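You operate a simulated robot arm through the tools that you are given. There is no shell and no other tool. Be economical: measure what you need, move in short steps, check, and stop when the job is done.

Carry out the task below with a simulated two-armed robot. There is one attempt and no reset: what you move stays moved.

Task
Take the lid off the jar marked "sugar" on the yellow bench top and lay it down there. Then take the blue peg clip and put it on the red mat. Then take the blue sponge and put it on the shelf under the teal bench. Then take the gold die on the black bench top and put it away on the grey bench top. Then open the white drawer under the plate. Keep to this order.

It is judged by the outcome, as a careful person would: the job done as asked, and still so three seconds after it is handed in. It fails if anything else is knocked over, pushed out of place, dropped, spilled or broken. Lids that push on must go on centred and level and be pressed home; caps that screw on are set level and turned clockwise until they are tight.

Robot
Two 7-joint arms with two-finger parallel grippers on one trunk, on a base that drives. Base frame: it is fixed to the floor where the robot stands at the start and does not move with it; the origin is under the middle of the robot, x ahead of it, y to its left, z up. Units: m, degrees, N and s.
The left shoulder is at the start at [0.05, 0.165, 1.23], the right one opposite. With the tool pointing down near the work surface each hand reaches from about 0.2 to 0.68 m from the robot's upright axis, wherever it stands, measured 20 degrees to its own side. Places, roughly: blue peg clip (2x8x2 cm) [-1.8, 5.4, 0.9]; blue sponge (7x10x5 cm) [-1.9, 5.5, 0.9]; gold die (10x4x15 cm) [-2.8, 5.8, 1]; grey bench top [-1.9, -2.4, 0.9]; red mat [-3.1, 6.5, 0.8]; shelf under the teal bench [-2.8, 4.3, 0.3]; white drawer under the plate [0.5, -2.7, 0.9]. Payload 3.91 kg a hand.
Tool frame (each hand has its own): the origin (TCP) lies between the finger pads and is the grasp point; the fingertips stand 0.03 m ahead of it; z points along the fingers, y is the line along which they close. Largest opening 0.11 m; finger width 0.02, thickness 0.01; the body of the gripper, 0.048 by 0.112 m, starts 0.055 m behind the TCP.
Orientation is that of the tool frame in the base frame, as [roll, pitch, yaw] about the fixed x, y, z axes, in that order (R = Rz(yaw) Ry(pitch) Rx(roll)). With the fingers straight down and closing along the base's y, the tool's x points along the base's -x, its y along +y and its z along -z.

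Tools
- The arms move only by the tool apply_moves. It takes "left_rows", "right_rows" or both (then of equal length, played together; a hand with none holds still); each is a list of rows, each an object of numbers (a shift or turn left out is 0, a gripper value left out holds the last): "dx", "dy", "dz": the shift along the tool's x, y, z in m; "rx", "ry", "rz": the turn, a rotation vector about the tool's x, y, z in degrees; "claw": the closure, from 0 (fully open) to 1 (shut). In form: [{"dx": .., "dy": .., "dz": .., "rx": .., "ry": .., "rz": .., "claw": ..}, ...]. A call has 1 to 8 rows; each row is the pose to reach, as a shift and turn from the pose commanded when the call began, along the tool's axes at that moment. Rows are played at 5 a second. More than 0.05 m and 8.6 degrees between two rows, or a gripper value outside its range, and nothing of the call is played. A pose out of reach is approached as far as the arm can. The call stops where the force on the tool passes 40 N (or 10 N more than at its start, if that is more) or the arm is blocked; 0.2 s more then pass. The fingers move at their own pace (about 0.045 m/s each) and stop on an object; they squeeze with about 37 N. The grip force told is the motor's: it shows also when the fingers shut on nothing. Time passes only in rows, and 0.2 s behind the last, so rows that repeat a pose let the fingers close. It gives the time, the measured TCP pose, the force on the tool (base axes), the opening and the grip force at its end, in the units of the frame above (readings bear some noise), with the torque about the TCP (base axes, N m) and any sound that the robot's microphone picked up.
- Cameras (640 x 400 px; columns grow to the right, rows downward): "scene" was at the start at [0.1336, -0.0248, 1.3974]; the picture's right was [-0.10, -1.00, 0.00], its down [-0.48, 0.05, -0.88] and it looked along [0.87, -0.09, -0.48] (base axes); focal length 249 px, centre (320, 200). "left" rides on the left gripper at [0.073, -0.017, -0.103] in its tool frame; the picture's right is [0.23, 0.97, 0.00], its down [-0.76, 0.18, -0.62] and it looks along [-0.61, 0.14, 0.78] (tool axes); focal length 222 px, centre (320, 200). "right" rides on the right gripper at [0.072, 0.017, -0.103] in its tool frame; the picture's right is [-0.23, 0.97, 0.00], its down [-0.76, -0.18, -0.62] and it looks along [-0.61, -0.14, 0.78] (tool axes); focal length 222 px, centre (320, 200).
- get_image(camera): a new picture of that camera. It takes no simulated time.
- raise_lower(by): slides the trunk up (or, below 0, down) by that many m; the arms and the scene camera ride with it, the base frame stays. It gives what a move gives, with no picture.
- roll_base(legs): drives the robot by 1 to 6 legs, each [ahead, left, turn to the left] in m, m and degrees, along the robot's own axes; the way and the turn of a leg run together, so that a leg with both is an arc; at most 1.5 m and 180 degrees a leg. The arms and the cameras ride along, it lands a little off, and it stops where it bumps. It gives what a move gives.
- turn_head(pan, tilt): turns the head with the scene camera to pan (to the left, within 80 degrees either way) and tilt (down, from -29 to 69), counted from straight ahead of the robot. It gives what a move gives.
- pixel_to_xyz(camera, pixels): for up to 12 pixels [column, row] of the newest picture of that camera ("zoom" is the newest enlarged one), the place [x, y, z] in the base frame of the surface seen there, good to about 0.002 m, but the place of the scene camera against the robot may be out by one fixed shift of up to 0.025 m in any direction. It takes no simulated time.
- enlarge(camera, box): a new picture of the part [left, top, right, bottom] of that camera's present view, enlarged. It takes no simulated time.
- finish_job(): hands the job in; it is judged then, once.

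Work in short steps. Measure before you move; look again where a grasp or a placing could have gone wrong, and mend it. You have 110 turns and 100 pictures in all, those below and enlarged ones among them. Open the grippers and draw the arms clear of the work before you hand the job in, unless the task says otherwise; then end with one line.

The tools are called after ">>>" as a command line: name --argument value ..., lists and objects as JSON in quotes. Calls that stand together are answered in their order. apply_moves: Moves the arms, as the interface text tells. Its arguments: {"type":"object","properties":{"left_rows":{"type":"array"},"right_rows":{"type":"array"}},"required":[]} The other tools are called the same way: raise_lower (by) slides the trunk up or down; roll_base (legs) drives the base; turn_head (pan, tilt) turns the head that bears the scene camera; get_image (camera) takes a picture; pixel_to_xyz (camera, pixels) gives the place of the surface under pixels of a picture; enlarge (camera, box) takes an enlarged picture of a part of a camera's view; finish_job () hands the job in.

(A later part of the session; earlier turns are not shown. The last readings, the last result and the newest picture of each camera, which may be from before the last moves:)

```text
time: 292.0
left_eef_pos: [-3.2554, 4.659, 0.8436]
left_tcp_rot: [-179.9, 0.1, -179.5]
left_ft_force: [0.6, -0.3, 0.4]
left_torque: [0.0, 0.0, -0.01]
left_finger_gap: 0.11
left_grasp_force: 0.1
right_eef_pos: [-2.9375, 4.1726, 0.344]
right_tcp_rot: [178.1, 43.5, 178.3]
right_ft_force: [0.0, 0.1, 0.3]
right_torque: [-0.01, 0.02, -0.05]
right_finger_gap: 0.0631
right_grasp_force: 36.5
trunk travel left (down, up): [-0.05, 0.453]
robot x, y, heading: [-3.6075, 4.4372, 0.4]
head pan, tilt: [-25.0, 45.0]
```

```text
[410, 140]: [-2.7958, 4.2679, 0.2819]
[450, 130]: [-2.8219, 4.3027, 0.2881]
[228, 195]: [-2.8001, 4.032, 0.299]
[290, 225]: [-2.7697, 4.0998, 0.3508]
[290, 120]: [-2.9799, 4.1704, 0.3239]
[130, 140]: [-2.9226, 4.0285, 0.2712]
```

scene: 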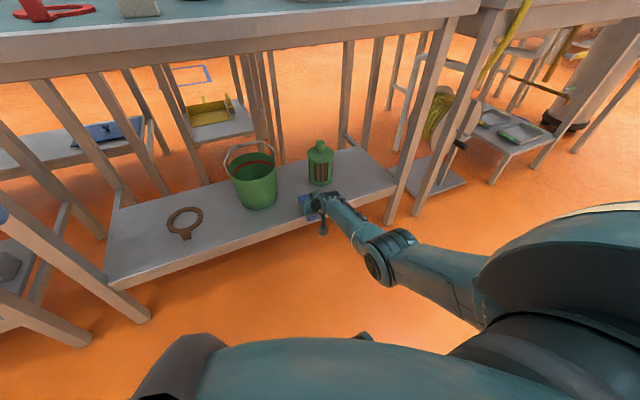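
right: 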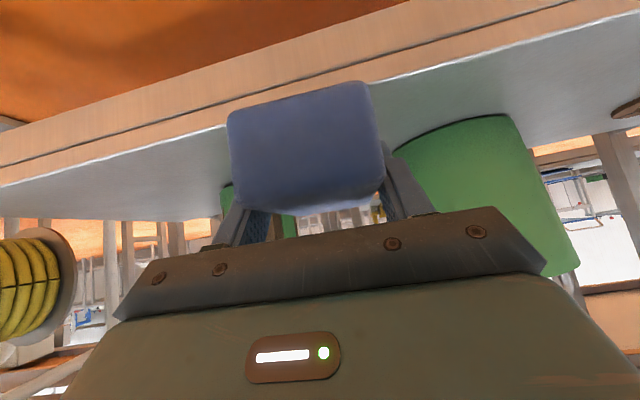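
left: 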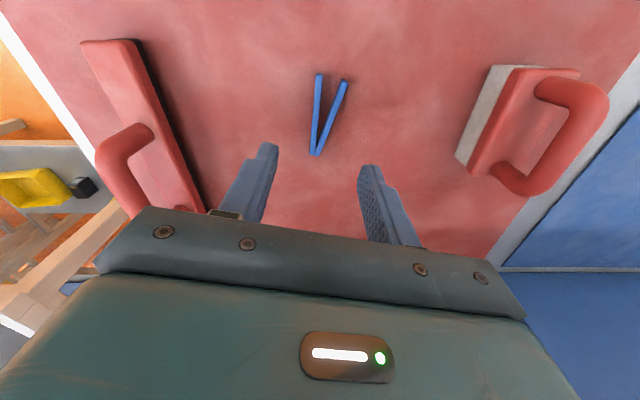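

Room is fine: TCP target x ≈ −2.865, sponge then between bottle (y ≤ 4.10) and bucket (y ≥ 4.23). I drive 7 cm and lower with the trunk.

>>> roll_base --legs '[[0.072, 0, -0.2]]'

>>> raise_lower --by -0.026

>>> enlarge --camera "scene" --box '[220, 120, 400, 240]'

```text
time: 293.0
left_eef_pos: [-3.1856, 4.6589, 0.8444]
left_tcp_rot: [-179.9, 0.1, -179.7]
left_ft_force: [-0.2, 0.3, 0.7]
left_torque: [0.02, 0.01, -0.04]
left_finger_gap: 0.1098
left_grasp_force: 0.1
right_eef_pos: [-2.8681, 4.1697, 0.3442]
right_tcp_rot: [178.2, 43.5, 178.2]
right_ft_force: [0.1, 0.3, -0.4]
right_torque: [0.01, -0.01, -0.02]
right_finger_gap: 0.0632
right_grasp_force: 36.8
trunk travel left (down, up): [-0.05, 0.453]
robot x, y, heading: [-3.535, 4.4337, -0.2]
head pan, tilt: [-25.0, 45.0]
```

```text
time: 293.7
left_eef_pos: [-3.1839, 4.6579, 0.8184]
left_tcp_rot: [-179.9, 0.3, -179.7]
left_ft_force: [0.1, -0.6, -0.4]
left_torque: [0.04, 0.0, 0.02]
left_finger_gap: 0.1099
left_grasp_force: 0.0
right_eef_pos: [-2.8674, 4.1701, 0.319]
right_tcp_rot: [178.2, 43.5, 178.1]
right_ft_force: [-0.2, 0.1, -0.8]
right_torque: [-0.01, 0.02, 0.0]
right_finger_gap: 0.0631
right_grasp_force: 36.4
trunk travel left (down, up): [-0.024, 0.479]
robot x, y, heading: [-3.5405, 4.4308, 0.1]
head pan, tilt: [-25.0, 45.0]
```

```text
3.33 times, centred on (310, 180) of scene
```

zoom: 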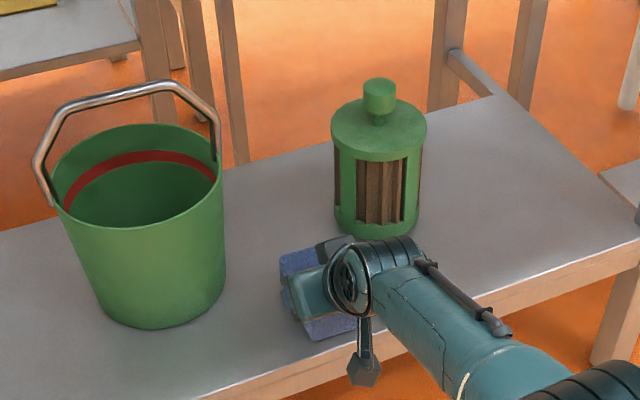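

Nearly there; I lower a few millimetres more until the force shows contact.

>>> raise_lower --by -0.005

```text
time: 294.2
left_eef_pos: [-3.1852, 4.6572, 0.8132]
left_tcp_rot: [-179.9, 0.3, -179.8]
left_ft_force: [-0.5, -0.3, 0.2]
left_torque: [-0.01, -0.03, 0.04]
left_finger_gap: 0.11
left_grasp_force: 0.0
right_eef_pos: [-2.8671, 4.1696, 0.3166]
right_tcp_rot: [178.3, 43.8, 178.1]
right_ft_force: [-1.8, 0.1, 8.3]
right_torque: [-0.26, -0.37, -0.07]
right_finger_gap: 0.0632
right_grasp_force: 37.1
trunk travel left (down, up): [-0.019, 0.484]
robot x, y, heading: [-3.5365, 4.4366, -0.1]
head pan, tilt: [-25.0, 45.0]
```

Contact (8 N). I open to 0.085 m and back out along the tool axis.

>>> apply_moves --right_rows '[{"claw": 0.23}, {"claw": 0.23}, {"claw": 0.23}, {"dz": -0.03, "claw": 0.23}, {"dz": -0.06, "claw": 0.23}, {"dz": -0.09, "claw": 0.23}]'

>>> get_image --camera "right"

```text
time: 295.6
left_eef_pos: [-3.1844, 4.6581, 0.8125]
left_tcp_rot: [-179.9, 0.1, -179.7]
left_ft_force: [0.2, 0.2, -0.3]
left_torque: [-0.04, -0.02, -0.02]
left_finger_gap: 0.1099
left_grasp_force: 0.0
right_eef_pos: [-2.9314, 4.1698, 0.3776]
right_tcp_rot: [178.3, 43.6, 178.1]
right_ft_force: [0.5, -0.1, 0.2]
right_torque: [-0.01, 0.03, 0.01]
right_finger_gap: 0.0846
right_grasp_force: 0.0
trunk travel left (down, up): [-0.019, 0.484]
robot x, y, heading: [-3.5357, 4.4323, 0.1]
head pan, tilt: [-25.0, 45.0]
```

```text
24 pictures are left
```

right: 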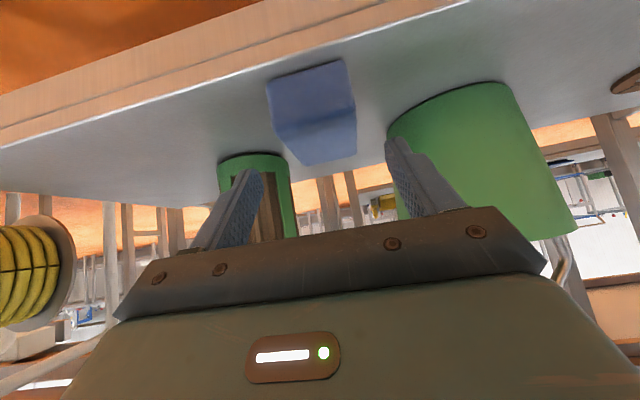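

The sponge sits flat on the shelf. I back away 0.45 m, raise the trunk, and bring the right hand up to a vertical tool.

>>> roll_base --legs '[[-0.45, 0, 0]]'

>>> raise_lower --by 0.4

>>> apply_moves --right_rows '[{"dx": -0.03, "dz": -0.03, "ry": 6}, {"dx": -0.06, "dz": -0.06, "ry": 12}, {"dx": -0.09, "dz": -0.09, "ry": 18}, {"dx": -0.12, "dz": -0.12, "ry": 24}, {"dx": -0.15, "dz": -0.15, "ry": 30, "claw": 0}, {"dx": -0.18, "dz": -0.18, "ry": 36, "claw": 0}, {"dx": -0.205, "dz": -0.205, "ry": 43.6, "claw": 0}]'

>>> raise_lower --by 0.035

```text
time: 298.4
left_eef_pos: [-3.6345, 4.6586, 0.8127]
left_tcp_rot: [-179.9, 0.0, -179.8]
left_ft_force: [0.2, -1.0, 0.3]
left_torque: [-0.02, -0.02, 0.01]
left_finger_gap: 0.1099
left_grasp_force: 0.0
right_eef_pos: [-3.3819, 4.1694, 0.3778]
right_tcp_rot: [178.2, 43.4, 178.0]
right_ft_force: [0.0, 0.6, 0.6]
right_torque: [-0.03, -0.01, -0.02]
right_finger_gap: 0.0847
right_grasp_force: 0.0
trunk travel left (down, up): [-0.019, 0.484]
robot x, y, heading: [-3.9852, 4.4358, -0.2]
head pan, tilt: [-25.0, 45.0]
```

```text
time: 302.2
left_eef_pos: [-3.6348, 4.6578, 1.2147]
left_tcp_rot: [-179.9, 0.1, -179.8]
left_ft_force: [0.3, 0.1, 0.7]
left_torque: [0.0, -0.02, -0.02]
left_finger_gap: 0.1099
left_grasp_force: 0.0
right_eef_pos: [-3.3825, 4.1689, 0.7769]
right_tcp_rot: [178.2, 43.5, 177.9]
right_ft_force: [0.1, 0.5, 0.7]
right_torque: [0.02, -0.01, 0.0]
right_finger_gap: 0.0846
right_grasp_force: 0.0
trunk travel left (down, up): [-0.419, 0.084]
robot x, y, heading: [-3.983, 4.4343, -0.3]
head pan, tilt: [-25.0, 45.0]
```

```text
time: 303.8
left_eef_pos: [-3.6341, 4.6582, 1.2123]
left_tcp_rot: [-179.9, 0.1, -179.8]
left_ft_force: [-0.2, -0.3, -0.3]
left_torque: [0.0, -0.01, -0.02]
left_finger_gap: 0.1099
left_grasp_force: 0.1
right_eef_pos: [-3.3744, 4.1613, 1.0687]
right_tcp_rot: [178.8, -0.2, 179.2]
right_ft_force: [-0.5, -0.6, 0.1]
right_torque: [0.01, -0.01, 0.0]
right_finger_gap: 0.1102
right_grasp_force: 0.1
trunk travel left (down, up): [-0.419, 0.084]
robot x, y, heading: [-3.9877, 4.4376, -0.0]
head pan, tilt: [-25.0, 45.0]
```

```text
time: 304.6
left_eef_pos: [-3.6346, 4.6591, 1.2478]
left_tcp_rot: [-180.0, 0.2, -179.8]
left_ft_force: [0.1, -0.5, 0.5]
left_torque: [-0.01, -0.01, -0.02]
left_finger_gap: 0.1099
left_grasp_force: 0.1
right_eef_pos: [-3.3737, 4.1615, 1.1028]
right_tcp_rot: [178.8, -0.1, 179.1]
right_ft_force: [-0.2, -0.3, -0.1]
right_torque: [-0.02, -0.04, 0.0]
right_finger_gap: 0.1099
right_grasp_force: 0.0
trunk travel left (down, up): [-0.454, 0.049]
robot x, y, heading: [-3.9854, 4.4376, -0.3]
head pan, tilt: [-25.0, 45.0]
```

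Now I tuck the right hand and strafe left to y ≈ 5.75 to face the black bench.

>>> apply_moves --right_rows '[{"dx": 0.03, "dz": -0.03}, {"dx": 0.06, "dz": -0.06}, {"dx": 0.09, "dz": -0.09}, {"dx": 0.12, "dz": -0.12}, {"dx": 0.155, "dz": -0.145}, {"dx": 0.19, "dz": -0.165}, {"dx": 0.22, "dz": -0.17}]'

>>> roll_base --legs '[[0, 1.25, 0.3]]'

>>> turn_head --pan 0 --tilt 25

>>> get_image --camera "scene"

```text
time: 306.2
left_eef_pos: [-3.6355, 4.6571, 1.2491]
left_tcp_rot: [-179.9, 0.3, -179.7]
left_ft_force: [-1.0, -0.1, -0.3]
left_torque: [-0.01, -0.03, -0.02]
left_finger_gap: 0.1101
left_grasp_force: 0.1
right_eef_pos: [-3.5934, 4.1621, 1.2745]
right_tcp_rot: [178.8, -0.1, 179.3]
right_ft_force: [0.6, -0.3, 0.2]
right_torque: [0.02, -0.03, -0.01]
right_finger_gap: 0.1099
right_grasp_force: 0.1
trunk travel left (down, up): [-0.454, 0.049]
robot x, y, heading: [-3.9884, 4.4362, -0.3]
head pan, tilt: [-25.0, 45.0]
```

```text
time: 312.4
left_eef_pos: [-3.6543, 5.8946, 1.2472]
left_tcp_rot: [-179.9, 0.2, -178.2]
left_ft_force: [0.1, 0.2, -0.9]
left_torque: [0.0, 0.0, -0.01]
left_finger_gap: 0.1102
left_grasp_force: 0.0
right_eef_pos: [-3.5984, 5.3998, 1.2751]
right_tcp_rot: [178.7, -0.1, -179.2]
right_ft_force: [0.8, 0.2, -0.6]
right_torque: [0.01, 0.04, 0.0]
right_finger_gap: 0.1102
right_grasp_force: 0.1
trunk travel left (down, up): [-0.454, 0.049]
robot x, y, heading: [-4.0018, 5.6631, 1.4]
head pan, tilt: [-25.0, 45.0]
```

```text
time: 313.3
left_eef_pos: [-3.6539, 5.8942, 1.2473]
left_tcp_rot: [-179.8, 0.1, -178.2]
left_ft_force: [-0.1, 0.8, 0.3]
left_torque: [0.0, 0.01, 0.02]
left_finger_gap: 0.1098
left_grasp_force: 0.0
right_eef_pos: [-3.5983, 5.4013, 1.2751]
right_tcp_rot: [178.7, -0.1, -179.3]
right_ft_force: [-0.4, -0.3, 0.9]
right_torque: [0.02, -0.01, -0.01]
right_finger_gap: 0.1102
right_grasp_force: 0.1
trunk travel left (down, up): [-0.454, 0.049]
robot x, y, heading: [-3.9998, 5.6608, 1.4]
head pan, tilt: [0.0, 25.0]
```

```text
23 pictures are left
```

scene: 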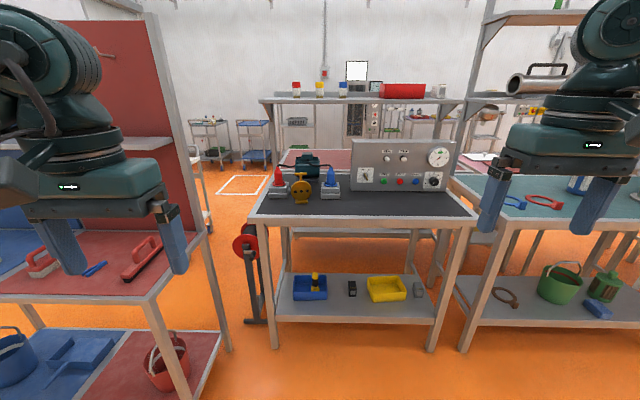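

I can see the clip on the mat (95,268), the sponge on the shelf (598,308), and the gold die at (300,188). I measure the die and its neighbours.

>>> enlarge --camera "scene" --box '[250, 140, 370, 230]'

>>> pixel_to_xyz --camera "zoom" --pixels '[[265, 240], [265, 190], [215, 250], [310, 250], [265, 315], [235, 320], [150, 270], [425, 260], [270, 400], [265, 280]]'

```text
4.44 times, centred on (310, 185) of scene
```

zoom: 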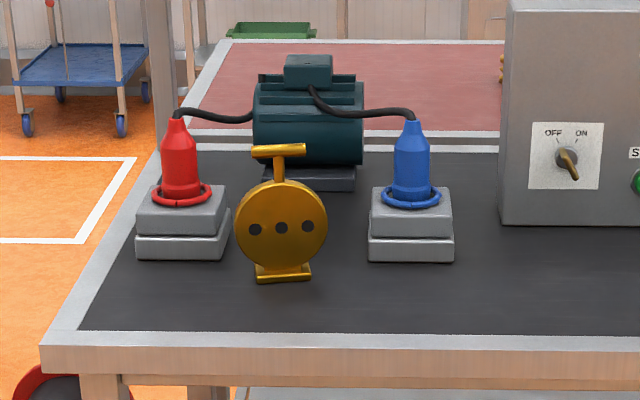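

```text
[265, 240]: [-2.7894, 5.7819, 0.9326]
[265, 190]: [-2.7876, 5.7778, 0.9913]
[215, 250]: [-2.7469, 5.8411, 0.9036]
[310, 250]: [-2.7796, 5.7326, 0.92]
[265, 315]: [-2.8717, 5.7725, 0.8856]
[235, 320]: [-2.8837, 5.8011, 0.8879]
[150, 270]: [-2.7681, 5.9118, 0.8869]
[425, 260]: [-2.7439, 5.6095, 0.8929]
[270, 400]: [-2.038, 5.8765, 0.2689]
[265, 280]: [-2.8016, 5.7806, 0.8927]
```

The die is a disc (faces along ±x) with a T-handle, centre ≈ (−2.79, 5.79), top ≈ 1.05, standing between the red and blue plugs. I drive nearer and turn the left hand 90° so it closes along x.

>>> roll_base --legs '[[0.56, 0, -1.4]]'

>>> apply_moves --left_rows '[{"rz": -8.5}, {"rz": -17}, {"rz": -25.5}, {"rz": -34}, {"rz": -42.5}, {"rz": -51}, {"rz": -59.5}, {"rz": -68}]'

>>> apply_moves --left_rows '[{"rz": -8}, {"rz": -16}, {"rz": -23}, {"rz": -23}]'

>>> get_image --camera "scene"

```text
time: 316.5
left_eef_pos: [-3.0866, 5.9015, 1.2478]
left_tcp_rot: [-179.9, 0.1, -178.9]
left_ft_force: [-0.5, 0.7, 0.3]
left_torque: [0.01, 0.04, 0.01]
left_finger_gap: 0.1102
left_grasp_force: 0.2
right_eef_pos: [-3.0363, 5.4063, 1.2748]
right_tcp_rot: [178.8, -0.1, -179.9]
right_ft_force: [0.4, 0.0, 0.4]
right_torque: [0.0, 0.03, -0.03]
right_finger_gap: 0.1102
right_grasp_force: 0.0
trunk travel left (down, up): [-0.454, 0.049]
robot x, y, heading: [-3.4361, 5.6751, 1.0]
head pan, tilt: [0.0, 25.0]
```

```text
time: 318.3
left_eef_pos: [-3.087, 5.9013, 1.2485]
left_tcp_rot: [-179.8, 0.0, -110.7]
left_ft_force: [0.3, 0.2, 0.1]
left_torque: [0.01, -0.02, 0.01]
left_finger_gap: 0.11
left_grasp_force: 0.0
right_eef_pos: [-3.0361, 5.406, 1.275]
right_tcp_rot: [178.7, -0.1, -179.9]
right_ft_force: [-0.8, 0.1, 0.1]
right_torque: [0.01, 0.0, -0.01]
right_finger_gap: 0.1099
right_grasp_force: 0.0
trunk travel left (down, up): [-0.454, 0.049]
robot x, y, heading: [-3.4327, 5.669, 0.9]
head pan, tilt: [0.0, 25.0]
```

```text
time: 319.3
left_eef_pos: [-3.0878, 5.9019, 1.2492]
left_tcp_rot: [-179.9, -0.1, -87.8]
left_ft_force: [0.2, 0.6, -0.3]
left_torque: [0.0, -0.01, -0.02]
left_finger_gap: 0.1097
left_grasp_force: 0.1
right_eef_pos: [-3.0367, 5.4074, 1.2755]
right_tcp_rot: [178.7, 0.0, -180.0]
right_ft_force: [0.0, -0.1, -0.6]
right_torque: [0.01, 0.0, 0.02]
right_finger_gap: 0.1099
right_grasp_force: 0.1
trunk travel left (down, up): [-0.454, 0.049]
robot x, y, heading: [-3.4328, 5.6725, 0.4]
head pan, tilt: [0.0, 25.0]
```

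```text
21 pictures are left
```

scene: 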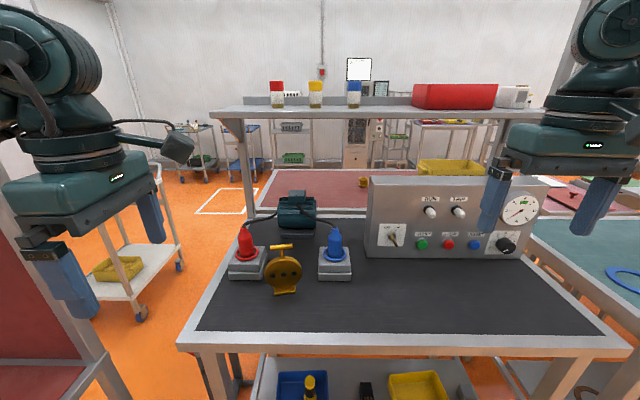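

I zoom on the die for precise geometry from here.

>>> enlarge --camera "scene" --box '[220, 190, 360, 310]'

>>> pixel_to_xyz --camera "zoom" --pixels '[[245, 190], [320, 188], [270, 187], [290, 190], [285, 220], [215, 255], [345, 250], [285, 300], [260, 330], [300, 325], [295, 155], [375, 150]]'

```text
3.33 times, centred on (290, 250) of scene
```

zoom: 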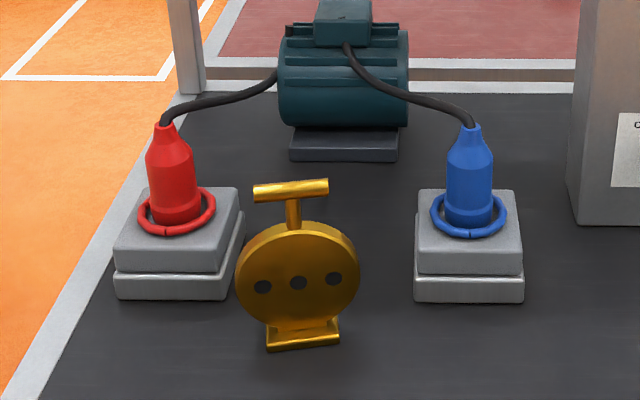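

```text
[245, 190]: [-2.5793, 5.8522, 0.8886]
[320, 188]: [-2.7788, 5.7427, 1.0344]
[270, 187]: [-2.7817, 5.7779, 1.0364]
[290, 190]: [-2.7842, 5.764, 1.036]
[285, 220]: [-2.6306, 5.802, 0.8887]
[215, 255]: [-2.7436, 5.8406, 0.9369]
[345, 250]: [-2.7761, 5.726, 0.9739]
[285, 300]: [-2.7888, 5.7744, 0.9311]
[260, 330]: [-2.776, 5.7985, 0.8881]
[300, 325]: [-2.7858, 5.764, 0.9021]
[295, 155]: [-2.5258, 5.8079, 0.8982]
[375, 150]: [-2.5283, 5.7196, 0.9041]
```

The T-bar is at z ≈ 1.047, die turned about 9°. I bring the left hand above it at z 1.2 and look with its camera.

>>> apply_moves --left_rows '[{"dx": 0.018, "dy": -0.04, "dz": 0.006}, {"dx": 0.036, "dy": -0.08, "dz": 0.012, "rz": -2}, {"dx": 0.054, "dy": -0.12, "dz": 0.018, "rz": -4}, {"dx": 0.072, "dy": -0.16, "dz": 0.024, "rz": -6.7}, {"dx": 0.09, "dy": -0.2, "dz": 0.03, "rz": -6.7}, {"dx": 0.108, "dy": -0.24, "dz": 0.036, "rz": -6.7}, {"dx": 0.126, "dy": -0.28, "dz": 0.045, "rz": -6.7}, {"dx": 0.1334, "dy": -0.298, "dz": 0.05, "rz": -6.7}]'

>>> get_image --camera "left"

```text
time: 321.1
left_eef_pos: [-2.8078, 5.7896, 1.1965]
left_tcp_rot: [-179.9, -0.2, -81.1]
left_ft_force: [0.6, 0.6, 0.1]
left_torque: [-0.02, 0.01, -0.02]
left_finger_gap: 0.11
left_grasp_force: 0.0
left hand out of reach, approached as far as the arm can: row 7, 8
right_eef_pos: [-3.0362, 5.4088, 1.2758]
right_tcp_rot: [178.7, -0.2, -179.9]
right_ft_force: [-0.8, -0.2, 1.0]
right_torque: [-0.03, 0.02, -0.03]
right_finger_gap: 0.11
right_grasp_force: 0.0
trunk travel left (down, up): [-0.454, 0.049]
robot x, y, heading: [-3.4332, 5.6731, 0.6]
head pan, tilt: [0.0, 25.0]
```

```text
19 pictures are left
```

left: 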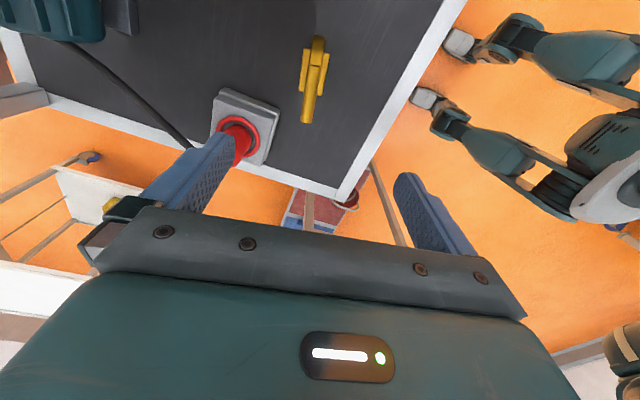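

Near the reach limit, so I will drive 0.1 m closer. First the die's bar and disc from this picture.

>>> pixel_to_xyz --camera "left" --pixels '[[307, 118], [310, 95], [313, 60], [318, 42], [303, 65], [324, 68], [304, 85]]'

>>> roll_base --legs '[[0.1, 0, -0.5]]'

>>> enlarge --camera "left" --box '[240, 0, 400, 200]'

```text
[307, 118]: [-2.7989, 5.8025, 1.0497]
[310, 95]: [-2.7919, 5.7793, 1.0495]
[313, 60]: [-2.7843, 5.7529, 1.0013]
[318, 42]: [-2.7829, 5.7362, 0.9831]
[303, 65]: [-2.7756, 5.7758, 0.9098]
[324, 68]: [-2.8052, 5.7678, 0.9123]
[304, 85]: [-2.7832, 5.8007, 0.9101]
```

```text
time: 322.3
left_eef_pos: [-2.7068, 5.7825, 1.1964]
left_tcp_rot: [-179.9, -0.2, -81.7]
left_ft_force: [0.2, -0.2, -1.1]
left_torque: [0.0, 0.01, -0.02]
left_finger_gap: 0.1102
left_grasp_force: 0.0
right_eef_pos: [-2.9385, 5.4041, 1.2745]
right_tcp_rot: [178.7, -0.1, 179.7]
right_ft_force: [0.7, 0.3, 0.7]
right_torque: [0.01, 0.02, 0.01]
right_finger_gap: 0.1098
right_grasp_force: 0.0
trunk travel left (down, up): [-0.454, 0.049]
robot x, y, heading: [-3.3363, 5.6741, 0.4]
head pan, tilt: [0.0, 25.0]
```

```text
2.00 times, centred on (320, 100) of left
```

zoom: 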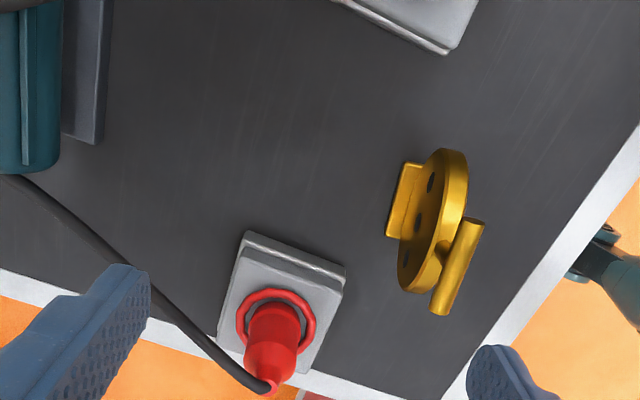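

The bar runs about 14° off y with its centre near (−2.792, 5.778), top 1.050. I move over it with the hand turned 6° more and half-closed, down to z 1.09.

>>> apply_moves --left_rows '[{"dx": -0.004, "dy": 0.042, "rz": -3, "claw": 0.4}, {"dx": -0.008, "dy": 0.085, "rz": -6, "claw": 0.4}, {"dx": -0.008, "dy": 0.085, "dz": 0.04, "rz": -6, "claw": 0.4}, {"dx": -0.008, "dy": 0.085, "dz": 0.08, "rz": -6, "claw": 0.4}, {"dx": -0.008, "dy": 0.085, "dz": 0.1, "rz": -6, "claw": 0.4}, {"dx": -0.008, "dy": 0.085, "dz": 0.1, "rz": -6, "claw": 0.4}]'

>>> get_image --camera "left"

```text
time: 323.7
left_eef_pos: [-2.7921, 5.776, 1.0989]
left_tcp_rot: [-179.8, -0.1, -75.7]
left_ft_force: [-0.7, -0.5, -1.4]
left_torque: [-0.01, 0.01, -0.02]
left_finger_gap: 0.066
left_grasp_force: 0.2
right_eef_pos: [-2.939, 5.4028, 1.2759]
right_tcp_rot: [178.7, -0.1, 179.7]
right_ft_force: [-0.2, 0.5, -0.1]
right_torque: [-0.02, 0.01, 0.02]
right_finger_gap: 0.1101
right_grasp_force: 0.1
trunk travel left (down, up): [-0.454, 0.049]
robot x, y, heading: [-3.3356, 5.674, 0.6]
head pan, tilt: [0.0, 25.0]
```

```text
17 pictures are left
```

left: 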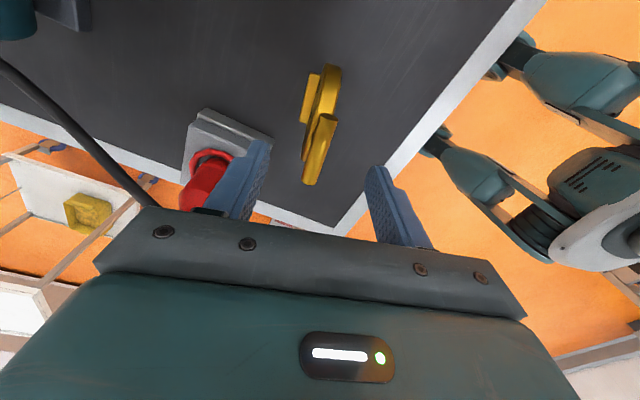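

I measure the bar again from here and check centring.

>>> pixel_to_xyz --camera "left" --pixels '[[310, 180], [316, 160], [324, 125], [322, 95], [330, 72], [308, 90]]'

```text
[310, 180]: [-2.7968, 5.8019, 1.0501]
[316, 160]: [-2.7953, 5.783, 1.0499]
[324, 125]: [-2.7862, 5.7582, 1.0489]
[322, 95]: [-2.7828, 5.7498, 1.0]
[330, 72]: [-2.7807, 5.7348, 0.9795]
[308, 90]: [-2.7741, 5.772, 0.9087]
```

Well centred. I descend to z 1.001 and close on the die.

>>> apply_moves --left_rows '[{"dz": 0.04}, {"dz": 0.075}, {"dz": 0.09}, {"dz": 0.097}, {"dz": 0.097, "claw": 1}, {"dz": 0.097, "claw": 1}, {"dz": 0.097, "claw": 1}, {"dz": 0.097, "claw": 1}]'

>>> apply_moves --left_rows '[{"dz": -0.01}, {"dz": -0.03}, {"dz": -0.03}]'

>>> enlarge --camera "scene" --box '[180, 150, 400, 330]'

```text
time: 325.5
left_eef_pos: [-2.7921, 5.7772, 0.9996]
left_tcp_rot: [-180.0, -0.2, -75.7]
left_ft_force: [0.1, 0.5, 0.0]
left_torque: [-0.02, 0.16, 0.03]
left_finger_gap: 0.0159
left_grasp_force: 37.0
right_eef_pos: [-2.9394, 5.4043, 1.2756]
right_tcp_rot: [178.7, -0.1, 179.7]
right_ft_force: [-0.1, -0.6, 0.4]
right_torque: [-0.02, -0.01, -0.02]
right_finger_gap: 0.1097
right_grasp_force: 0.0
trunk travel left (down, up): [-0.454, 0.049]
robot x, y, heading: [-3.338, 5.6766, 0.3]
head pan, tilt: [0.0, 25.0]
```

```text
time: 326.3
left_eef_pos: [-2.7905, 5.7789, 1.0297]
left_tcp_rot: [-179.9, -0.2, -75.7]
left_ft_force: [0.1, -0.2, -5.4]
left_torque: [-0.03, 0.0, 0.0]
left_finger_gap: 0.0159
left_grasp_force: 36.8
right_eef_pos: [-2.9376, 5.4042, 1.2755]
right_tcp_rot: [178.7, -0.1, 179.7]
right_ft_force: [1.0, -0.6, 1.3]
right_torque: [-0.01, -0.02, 0.02]
right_finger_gap: 0.1099
right_grasp_force: 0.0
trunk travel left (down, up): [-0.454, 0.049]
robot x, y, heading: [-3.3374, 5.6713, 0.6]
head pan, tilt: [0.0, 25.0]
```

```text
2.22 times, centred on (290, 240) of scene
```

zoom: 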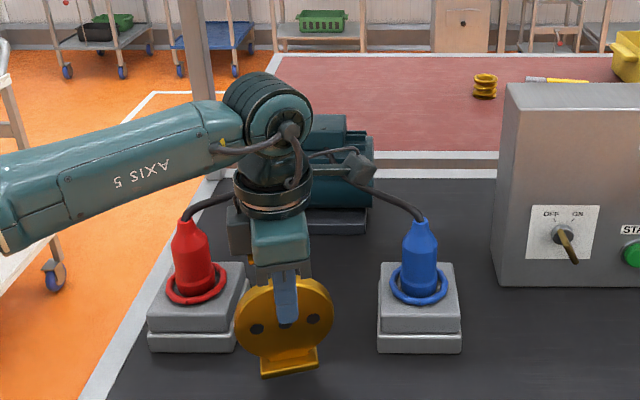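

Die is held level (5.4 N). I lift it clear, tuck it, back out to the west aisle and head south (−y).

>>> apply_moves --left_rows '[{"dz": -0.045}, {"dz": -0.09}, {"dz": -0.135}, {"dx": -0.02, "dy": 0.02, "dz": -0.16}, {"dx": -0.045, "dy": 0.05, "dz": -0.18}, {"dx": -0.07, "dy": 0.085, "dz": -0.19}, {"dx": -0.095, "dy": 0.12, "dz": -0.2}, {"dx": -0.12, "dy": 0.15, "dz": -0.2}]'

>>> roll_base --legs '[[-0.72, 0, 0], [0, 0, -90.4], [1.45, 0, 0], [1.4, 0, 0]]'

>>> turn_head --pan 25 --tilt 15

>>> get_image --camera "scene"

```text
time: 328.1
left_eef_pos: [-2.9685, 5.8589, 1.2285]
left_tcp_rot: [-179.8, -0.1, -75.7]
left_ft_force: [0.5, -0.1, -5.8]
left_torque: [-0.01, -0.03, 0.01]
left_finger_gap: 0.0158
left_grasp_force: 36.9
right_eef_pos: [-2.9399, 5.4052, 1.2756]
right_tcp_rot: [178.7, 0.0, 179.7]
right_ft_force: [-0.1, -0.1, -0.2]
right_torque: [0.02, -0.02, 0.0]
right_finger_gap: 0.1097
right_grasp_force: 0.0
trunk travel left (down, up): [-0.454, 0.049]
robot x, y, heading: [-3.3351, 5.6761, 0.0]
head pan, tilt: [0.0, 25.0]
```

```text
time: 349.4
left_eef_pos: [-3.8429, 2.4138, 1.2293]
left_tcp_rot: [-179.9, -0.2, -164.9]
left_ft_force: [-0.2, -0.2, -6.0]
left_torque: [0.01, 0.02, 0.02]
left_finger_gap: 0.0158
left_grasp_force: 37.2
right_eef_pos: [-4.2959, 2.3816, 1.2757]
right_tcp_rot: [178.7, -0.1, 90.5]
right_ft_force: [-1.2, 0.8, 1.1]
right_torque: [-0.02, -0.02, -0.01]
right_finger_gap: 0.11
right_grasp_force: 0.1
trunk travel left (down, up): [-0.454, 0.049]
robot x, y, heading: [-4.0335, 2.781, -88.9]
head pan, tilt: [0.0, 25.0]
```

```text
time: 350.3
left_eef_pos: [-3.8434, 2.4142, 1.2288]
left_tcp_rot: [-179.9, 0.0, -164.8]
left_ft_force: [-0.1, 0.5, -5.5]
left_torque: [0.0, 0.04, -0.01]
left_finger_gap: 0.0157
left_grasp_force: 36.9
right_eef_pos: [-4.2965, 2.3805, 1.2756]
right_tcp_rot: [178.7, -0.1, 90.4]
right_ft_force: [-1.1, -0.2, -0.2]
right_torque: [0.01, 0.0, 0.0]
right_finger_gap: 0.1101
right_grasp_force: 0.1
trunk travel left (down, up): [-0.454, 0.049]
robot x, y, heading: [-4.0306, 2.7851, -89.1]
head pan, tilt: [25.0, 15.0]
```

```text
15 pictures are left
```

scene: 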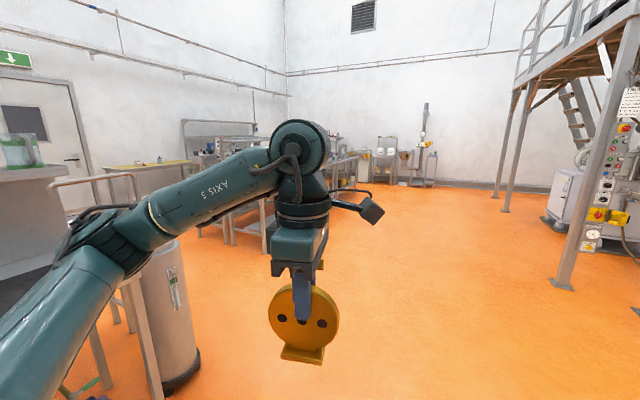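

The aisle is open ahead, with an island of benches beyond at left. I measure where its corners are and the cross passage.

>>> pixel_to_xyz --camera "scene" --pixels '[[185, 370], [262, 250], [230, 240], [215, 200], [345, 180], [355, 165], [240, 290], [382, 180], [245, 205], [440, 220]]'

>>> enlarge --camera "scene" --box '[60, 90, 460, 300]'

```text
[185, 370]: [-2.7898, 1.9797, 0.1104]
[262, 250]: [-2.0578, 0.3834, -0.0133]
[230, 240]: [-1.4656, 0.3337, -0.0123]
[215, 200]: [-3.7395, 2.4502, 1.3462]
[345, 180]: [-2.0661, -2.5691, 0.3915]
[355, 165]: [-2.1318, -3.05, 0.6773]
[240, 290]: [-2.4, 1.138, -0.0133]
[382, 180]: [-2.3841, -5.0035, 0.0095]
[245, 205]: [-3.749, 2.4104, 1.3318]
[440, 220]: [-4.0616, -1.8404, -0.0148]
```

```text
1.60 times, centred on (260, 195) of scene
```

zoom: 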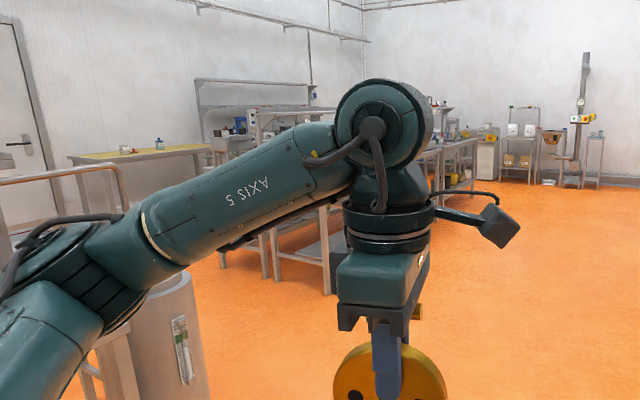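

The island's west side (x ≈ −2.06) with the grey bench is reachable from this aisle. I drive south to about (−3.2, −2.4) and face it.

>>> roll_base --legs '[[1.45, 0.1, -0.9], [1.45, 0.3, 0], [1.45, 0.3, 0], [0.8, 0, 0], [0, 0, 90]]'

>>> turn_head --pan 0 --tilt 25

>>> get_image --camera "scene"

```text
time: 379.1
left_eef_pos: [-2.8255, -2.1653, 1.2299]
left_tcp_rot: [-179.9, -0.1, -74.7]
left_ft_force: [-0.2, -0.2, -5.4]
left_torque: [-0.05, 0.0, -0.01]
left_finger_gap: 0.0157
left_grasp_force: 36.7
right_eef_pos: [-2.7899, -2.6175, 1.276]
right_tcp_rot: [178.7, -0.1, -179.3]
right_ft_force: [0.2, 0.5, 0.9]
right_torque: [-0.02, -0.01, -0.01]
right_finger_gap: 0.1102
right_grasp_force: 0.0
trunk travel left (down, up): [-0.454, 0.049]
robot x, y, heading: [-3.1894, -2.3501, 1.2]
head pan, tilt: [25.0, 15.0]
```

```text
time: 380.0
left_eef_pos: [-2.8245, -2.1653, 1.2298]
left_tcp_rot: [-179.8, -0.2, -74.6]
left_ft_force: [-0.2, 0.1, -5.4]
left_torque: [-0.06, 0.04, -0.03]
left_finger_gap: 0.0157
left_grasp_force: 37.0
right_eef_pos: [-2.7891, -2.6165, 1.2757]
right_tcp_rot: [178.7, -0.2, -179.2]
right_ft_force: [0.2, 0.4, -0.3]
right_torque: [-0.03, 0.02, 0.01]
right_finger_gap: 0.1099
right_grasp_force: 0.1
trunk travel left (down, up): [-0.454, 0.049]
robot x, y, heading: [-3.1919, -2.3537, 1.4]
head pan, tilt: [0.0, 25.0]
```

```text
13 pictures are left
```

scene: 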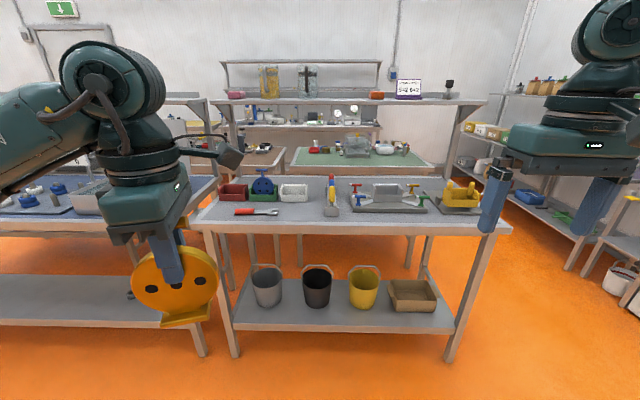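

A grey-topped bench with several holders lies ahead. "Put it away" may mean a proper place there, so I zoom in.

>>> enlarge --camera "scene" --box '[190, 160, 520, 240]'

```text
1.94 times, centred on (355, 200) of scene
```

zoom: 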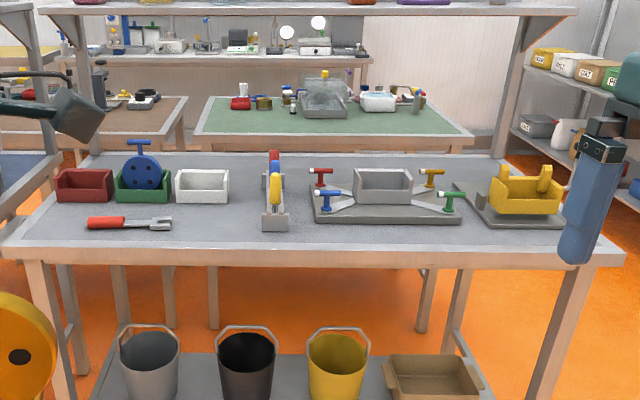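

A like blue die stands in a green box, with a red and a white box empty. I zoom closer on the boxes and on the sign on the rack for any marking.

>>> enlarge --camera "scene" --box '[210, 165, 350, 225]'

>>> enlarge --camera "scene" --box '[385, 70, 435, 105]'

>>> pixel_to_xyz --camera "scene" --pixels '[[233, 198], [222, 186], [248, 186], [294, 197], [280, 186], [308, 186], [263, 205], [263, 178], [330, 222], [258, 213], [294, 190], [233, 188]]'

```text
4.57 times, centred on (280, 195) of scene
```

zoom: 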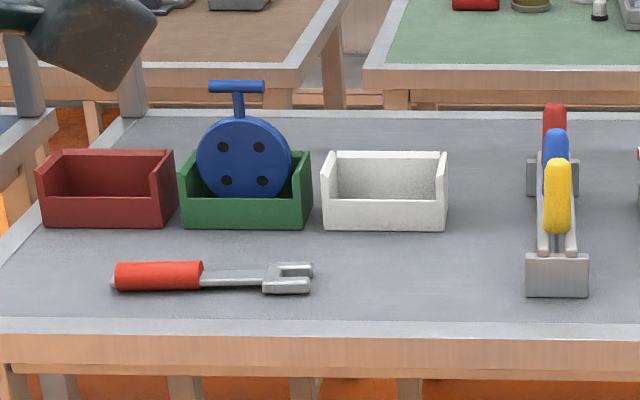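

```text
11.43 times, centred on (410, 88) of scene
```

zoom: 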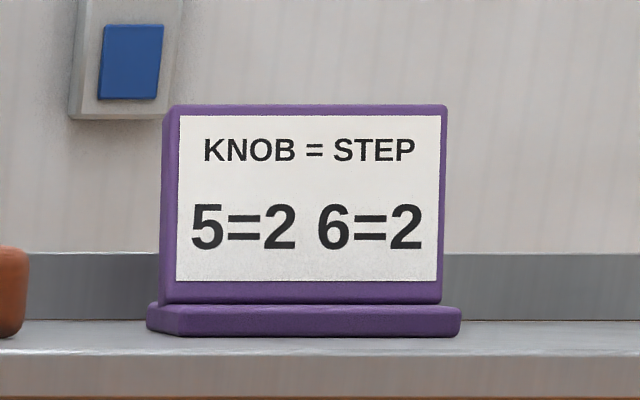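

```text
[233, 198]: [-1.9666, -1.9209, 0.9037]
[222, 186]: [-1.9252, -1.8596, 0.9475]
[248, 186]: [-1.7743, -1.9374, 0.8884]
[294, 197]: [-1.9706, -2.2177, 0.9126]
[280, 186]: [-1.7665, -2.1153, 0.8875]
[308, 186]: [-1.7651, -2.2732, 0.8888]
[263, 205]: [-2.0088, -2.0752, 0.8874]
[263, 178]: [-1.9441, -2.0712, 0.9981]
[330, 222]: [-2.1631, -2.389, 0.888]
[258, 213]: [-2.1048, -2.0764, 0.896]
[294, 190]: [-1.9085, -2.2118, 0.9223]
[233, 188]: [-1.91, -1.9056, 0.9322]
```

Blue die (4 holes) stands in the green box; red and white boxes are empty. I drive nearer and look into the boxes from above for any marking.

>>> roll_base --legs '[[0.6, 0.13, -1.3]]'

>>> turn_head --pan 10 --tilt 35

>>> get_image --camera "scene"

```text
time: 383.4
left_eef_pos: [-2.2317, -2.0359, 1.2282]
left_tcp_rot: [-179.9, -0.1, -75.9]
left_ft_force: [-0.1, -0.7, -6.1]
left_torque: [-0.03, -0.01, -0.01]
left_finger_gap: 0.0156
left_grasp_force: 36.8
right_eef_pos: [-2.2052, -2.4893, 1.2759]
right_tcp_rot: [178.7, -0.1, 179.4]
right_ft_force: [-0.7, -0.1, 0.6]
right_torque: [0.01, 0.0, 0.05]
right_finger_gap: 0.1102
right_grasp_force: 0.1
trunk travel left (down, up): [-0.454, 0.049]
robot x, y, heading: [-2.6029, -2.2167, -0.2]
head pan, tilt: [0.0, 25.0]
```

```text
time: 384.1
left_eef_pos: [-2.2333, -2.0365, 1.2292]
left_tcp_rot: [-180.0, -0.1, -75.9]
left_ft_force: [-0.6, -0.4, -4.9]
left_torque: [-0.01, 0.01, 0.01]
left_finger_gap: 0.0162
left_grasp_force: 36.6
right_eef_pos: [-2.2061, -2.4902, 1.2766]
right_tcp_rot: [178.7, 0.0, 179.5]
right_ft_force: [0.5, 0.3, 0.1]
right_torque: [0.0, 0.02, 0.02]
right_finger_gap: 0.1101
right_grasp_force: 0.0
trunk travel left (down, up): [-0.454, 0.049]
robot x, y, heading: [-2.604, -2.2196, 0.2]
head pan, tilt: [10.0, 35.0]
```

```text
9 pictures are left
```

scene: 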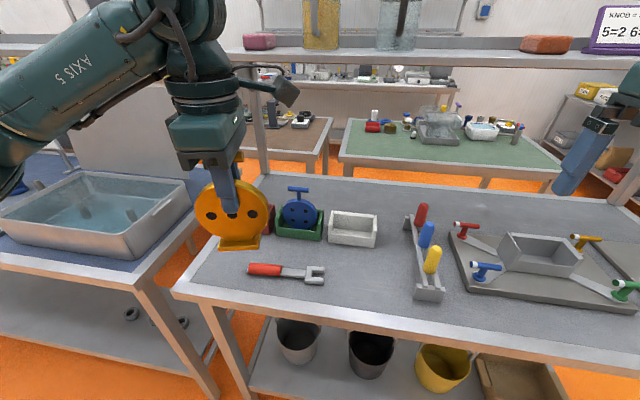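

The boxes' insides look plain. I measure the white box here, then bring the die over it at safe height so the left camera can see all three boxes.

>>> pixel_to_xyz --camera "scene" --pixels '[[335, 211], [377, 216], [329, 226], [375, 232], [350, 242], [350, 230], [360, 222], [300, 205], [278, 225], [320, 228], [370, 244]]'

>>> apply_moves --left_rows '[{"dx": 0.04, "dy": -0.02}, {"dx": 0.08, "dy": -0.04}, {"dx": 0.12, "dy": -0.06}, {"dx": 0.16, "dy": -0.08}, {"dx": 0.19, "dy": -0.11}, {"dx": 0.21, "dy": -0.145}, {"dx": 0.225, "dy": -0.18}]'

>>> get_image --camera "left"

```text
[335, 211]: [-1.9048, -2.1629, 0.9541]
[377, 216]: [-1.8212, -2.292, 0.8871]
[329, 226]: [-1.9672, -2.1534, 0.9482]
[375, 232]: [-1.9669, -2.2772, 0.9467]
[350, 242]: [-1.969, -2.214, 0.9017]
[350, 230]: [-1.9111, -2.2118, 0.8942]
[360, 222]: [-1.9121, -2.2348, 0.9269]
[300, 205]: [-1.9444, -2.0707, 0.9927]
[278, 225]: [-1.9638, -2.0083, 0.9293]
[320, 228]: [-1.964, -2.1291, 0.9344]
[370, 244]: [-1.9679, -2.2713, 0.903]
```

```text
time: 385.7
left_eef_pos: [-2.0118, -2.2102, 1.2272]
left_tcp_rot: [-179.6, -0.1, -76.2]
left_ft_force: [-1.1, -1.6, -5.4]
left_torque: [0.07, -0.03, 0.03]
left_finger_gap: 0.0158
left_grasp_force: 36.8
left hand out of reach, approached as far as the arm can: row 7
right_eef_pos: [-2.2067, -2.4928, 1.2753]
right_tcp_rot: [178.6, 0.0, 179.5]
right_ft_force: [-0.2, -0.1, -0.5]
right_torque: [-0.01, 0.01, 0.02]
right_finger_gap: 0.11
right_grasp_force: 0.0
trunk travel left (down, up): [-0.454, 0.049]
robot x, y, heading: [-2.6036, -2.2176, 0.3]
head pan, tilt: [10.0, 35.0]
```

```text
8 pictures are left
```

left: 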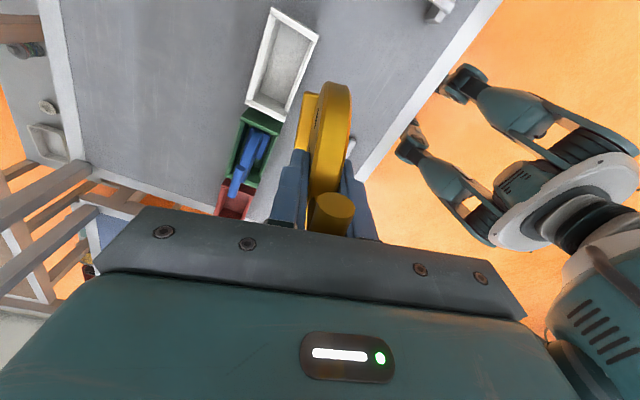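

The white box is plain and empty; it fits the die (inner about 0.11 × 0.05). I measure its corners with the hand camera for true coordinates.

>>> pixel_to_xyz --camera "left" --pixels '[[272, 10], [316, 38], [289, 120], [248, 103], [280, 65], [262, 92], [300, 40], [335, 215], [268, 20], [265, 105]]'

>>> roll_base --legs '[[0.06, 0, 0]]'

```text
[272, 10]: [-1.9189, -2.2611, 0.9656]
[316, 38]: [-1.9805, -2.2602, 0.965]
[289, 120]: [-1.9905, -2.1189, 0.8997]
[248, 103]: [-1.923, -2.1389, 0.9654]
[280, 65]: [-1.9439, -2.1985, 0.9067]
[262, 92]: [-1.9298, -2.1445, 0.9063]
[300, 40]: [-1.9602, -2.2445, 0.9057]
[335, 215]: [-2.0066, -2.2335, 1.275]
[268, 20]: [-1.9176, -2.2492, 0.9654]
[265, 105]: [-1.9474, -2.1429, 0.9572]
```

```text
time: 386.7
left_eef_pos: [-1.9507, -2.2078, 1.2259]
left_tcp_rot: [-179.8, 0.0, -75.9]
left_ft_force: [0.7, 0.2, -5.8]
left_torque: [-0.01, 0.02, 0.0]
left_finger_gap: 0.0158
left_grasp_force: 36.7
right_eef_pos: [-2.1476, -2.4909, 1.2747]
right_tcp_rot: [178.7, -0.1, 179.4]
right_ft_force: [-0.1, -0.6, -0.4]
right_torque: [0.0, 0.02, 0.0]
right_finger_gap: 0.11
right_grasp_force: 0.0
trunk travel left (down, up): [-0.454, 0.049]
robot x, y, heading: [-2.5412, -2.2159, 0.0]
head pan, tilt: [10.0, 35.0]
```

Box outer x −1.981…−1.918, y −2.263…−2.139, nearly square to the axes; floor 0.906. I align the die over it (turn 13°), bottom about 3 cm above the rim, and check in the scene view.

>>> apply_moves --left_rows '[{"dx": -0.006, "dy": -0.003, "rz": 6.5}, {"dx": -0.006, "dy": -0.003, "rz": 13}, {"dx": -0.006, "dy": -0.003, "dz": 0.04, "rz": 13}, {"dx": -0.006, "dy": -0.003, "dz": 0.08, "rz": 13}, {"dx": -0.006, "dy": -0.003, "dz": 0.12, "rz": 13}, {"dx": -0.006, "dy": -0.003, "dz": 0.13, "rz": 13}, {"dx": -0.006, "dy": -0.003, "dz": 0.13, "rz": 13}]'

>>> enlarge --camera "scene" --box '[260, 160, 420, 260]'

```text
time: 388.3
left_eef_pos: [-1.9502, -2.2023, 1.0962]
left_tcp_rot: [-179.7, -0.1, -88.9]
left_ft_force: [0.0, -0.1, -6.0]
left_torque: [-0.02, 0.0, -0.01]
left_finger_gap: 0.0158
left_grasp_force: 36.8
right_eef_pos: [-2.1478, -2.4898, 1.2752]
right_tcp_rot: [178.7, -0.1, 179.4]
right_ft_force: [-0.4, 0.2, 0.3]
right_torque: [-0.01, -0.02, -0.01]
right_finger_gap: 0.1102
right_grasp_force: 0.0
trunk travel left (down, up): [-0.454, 0.049]
robot x, y, heading: [-2.5438, -2.2171, -0.1]
head pan, tilt: [10.0, 35.0]
```

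```text
4.00 times, centred on (340, 210) of scene
```

zoom: 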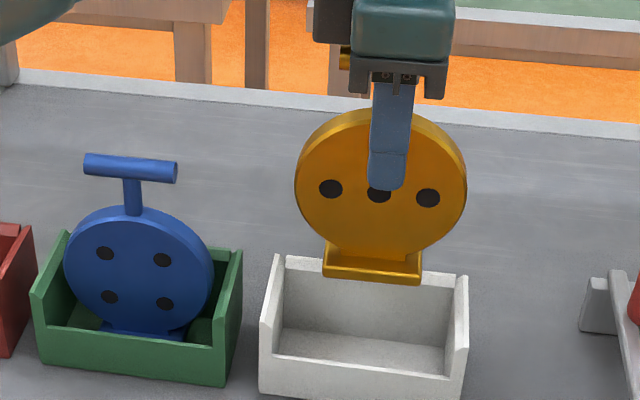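

I measure the die's edges against the box's inner edges in the same picture.

>>> pixel_to_xyz --camera "zoom" --pixels '[[300, 190], [461, 195], [328, 272], [418, 279], [282, 262], [453, 280], [262, 330], [464, 340], [375, 262], [360, 275], [370, 300], [365, 385]]'

```text
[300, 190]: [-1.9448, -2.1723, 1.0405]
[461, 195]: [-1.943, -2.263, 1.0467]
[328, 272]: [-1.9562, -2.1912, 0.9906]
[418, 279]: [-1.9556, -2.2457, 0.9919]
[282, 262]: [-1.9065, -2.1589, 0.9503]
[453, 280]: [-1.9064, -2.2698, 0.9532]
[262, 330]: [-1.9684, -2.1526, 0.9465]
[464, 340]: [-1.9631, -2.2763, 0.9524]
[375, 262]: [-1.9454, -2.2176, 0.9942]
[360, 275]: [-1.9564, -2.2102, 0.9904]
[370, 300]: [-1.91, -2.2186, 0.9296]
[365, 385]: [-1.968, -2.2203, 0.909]
```

The die is 4 mm off in y and centred in x; I correct and lower in steps to just above the box floor (TCP ≈ 1.006).

>>> apply_moves --left_rows '[{"dx": -0.004}, {"dx": -0.004, "dz": 0.02}, {"dx": -0.004, "dz": 0.04}, {"dx": -0.004, "dz": 0.06}, {"dx": -0.004, "dz": 0.078}, {"dx": -0.004, "dz": 0.087}]'

>>> enlarge --camera "scene" --box '[260, 160, 420, 260]'

```text
time: 389.7
left_eef_pos: [-1.9489, -2.1985, 1.0103]
left_tcp_rot: [-179.8, -0.1, -88.8]
left_ft_force: [0.6, 0.4, -6.0]
left_torque: [-0.04, 0.05, -0.03]
left_finger_gap: 0.0157
left_grasp_force: 36.7
right_eef_pos: [-2.1464, -2.4897, 1.2748]
right_tcp_rot: [178.7, -0.1, 179.4]
right_ft_force: [0.6, 0.3, -0.4]
right_torque: [0.01, 0.04, -0.02]
right_finger_gap: 0.1098
right_grasp_force: 0.1
trunk travel left (down, up): [-0.454, 0.049]
robot x, y, heading: [-2.5429, -2.2187, 0.4]
head pan, tilt: [10.0, 35.0]
```

```text
4.00 times, centred on (340, 210) of scene
```

zoom: 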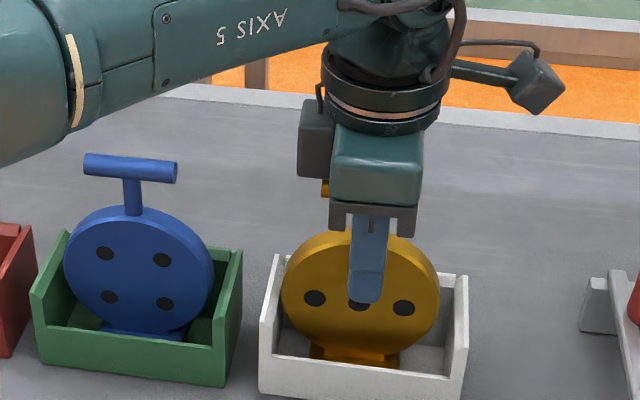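

It is in the box without touching the sides. I lower the last millimetres until contact.

>>> apply_moves --left_rows '[{"dz": 0.002}, {"dz": 0.004}, {"dz": 0.006}, {"dz": 0.006}]'

```text
time: 390.7
left_eef_pos: [-1.9502, -2.1964, 1.0061]
left_tcp_rot: [-179.7, -0.1, -88.9]
left_ft_force: [0.2, 1.0, 13.3]
left_torque: [0.52, 0.35, 0.01]
left_finger_gap: 0.016
left_grasp_force: 37.4
right_eef_pos: [-2.1491, -2.4904, 1.2759]
right_tcp_rot: [178.7, 0.1, 179.4]
right_ft_force: [0.3, 0.0, -0.5]
right_torque: [0.02, -0.01, 0.01]
right_finger_gap: 0.11
right_grasp_force: 0.1
trunk travel left (down, up): [-0.454, 0.049]
robot x, y, heading: [-2.5433, -2.2154, 0.4]
head pan, tilt: [10.0, 35.0]
```

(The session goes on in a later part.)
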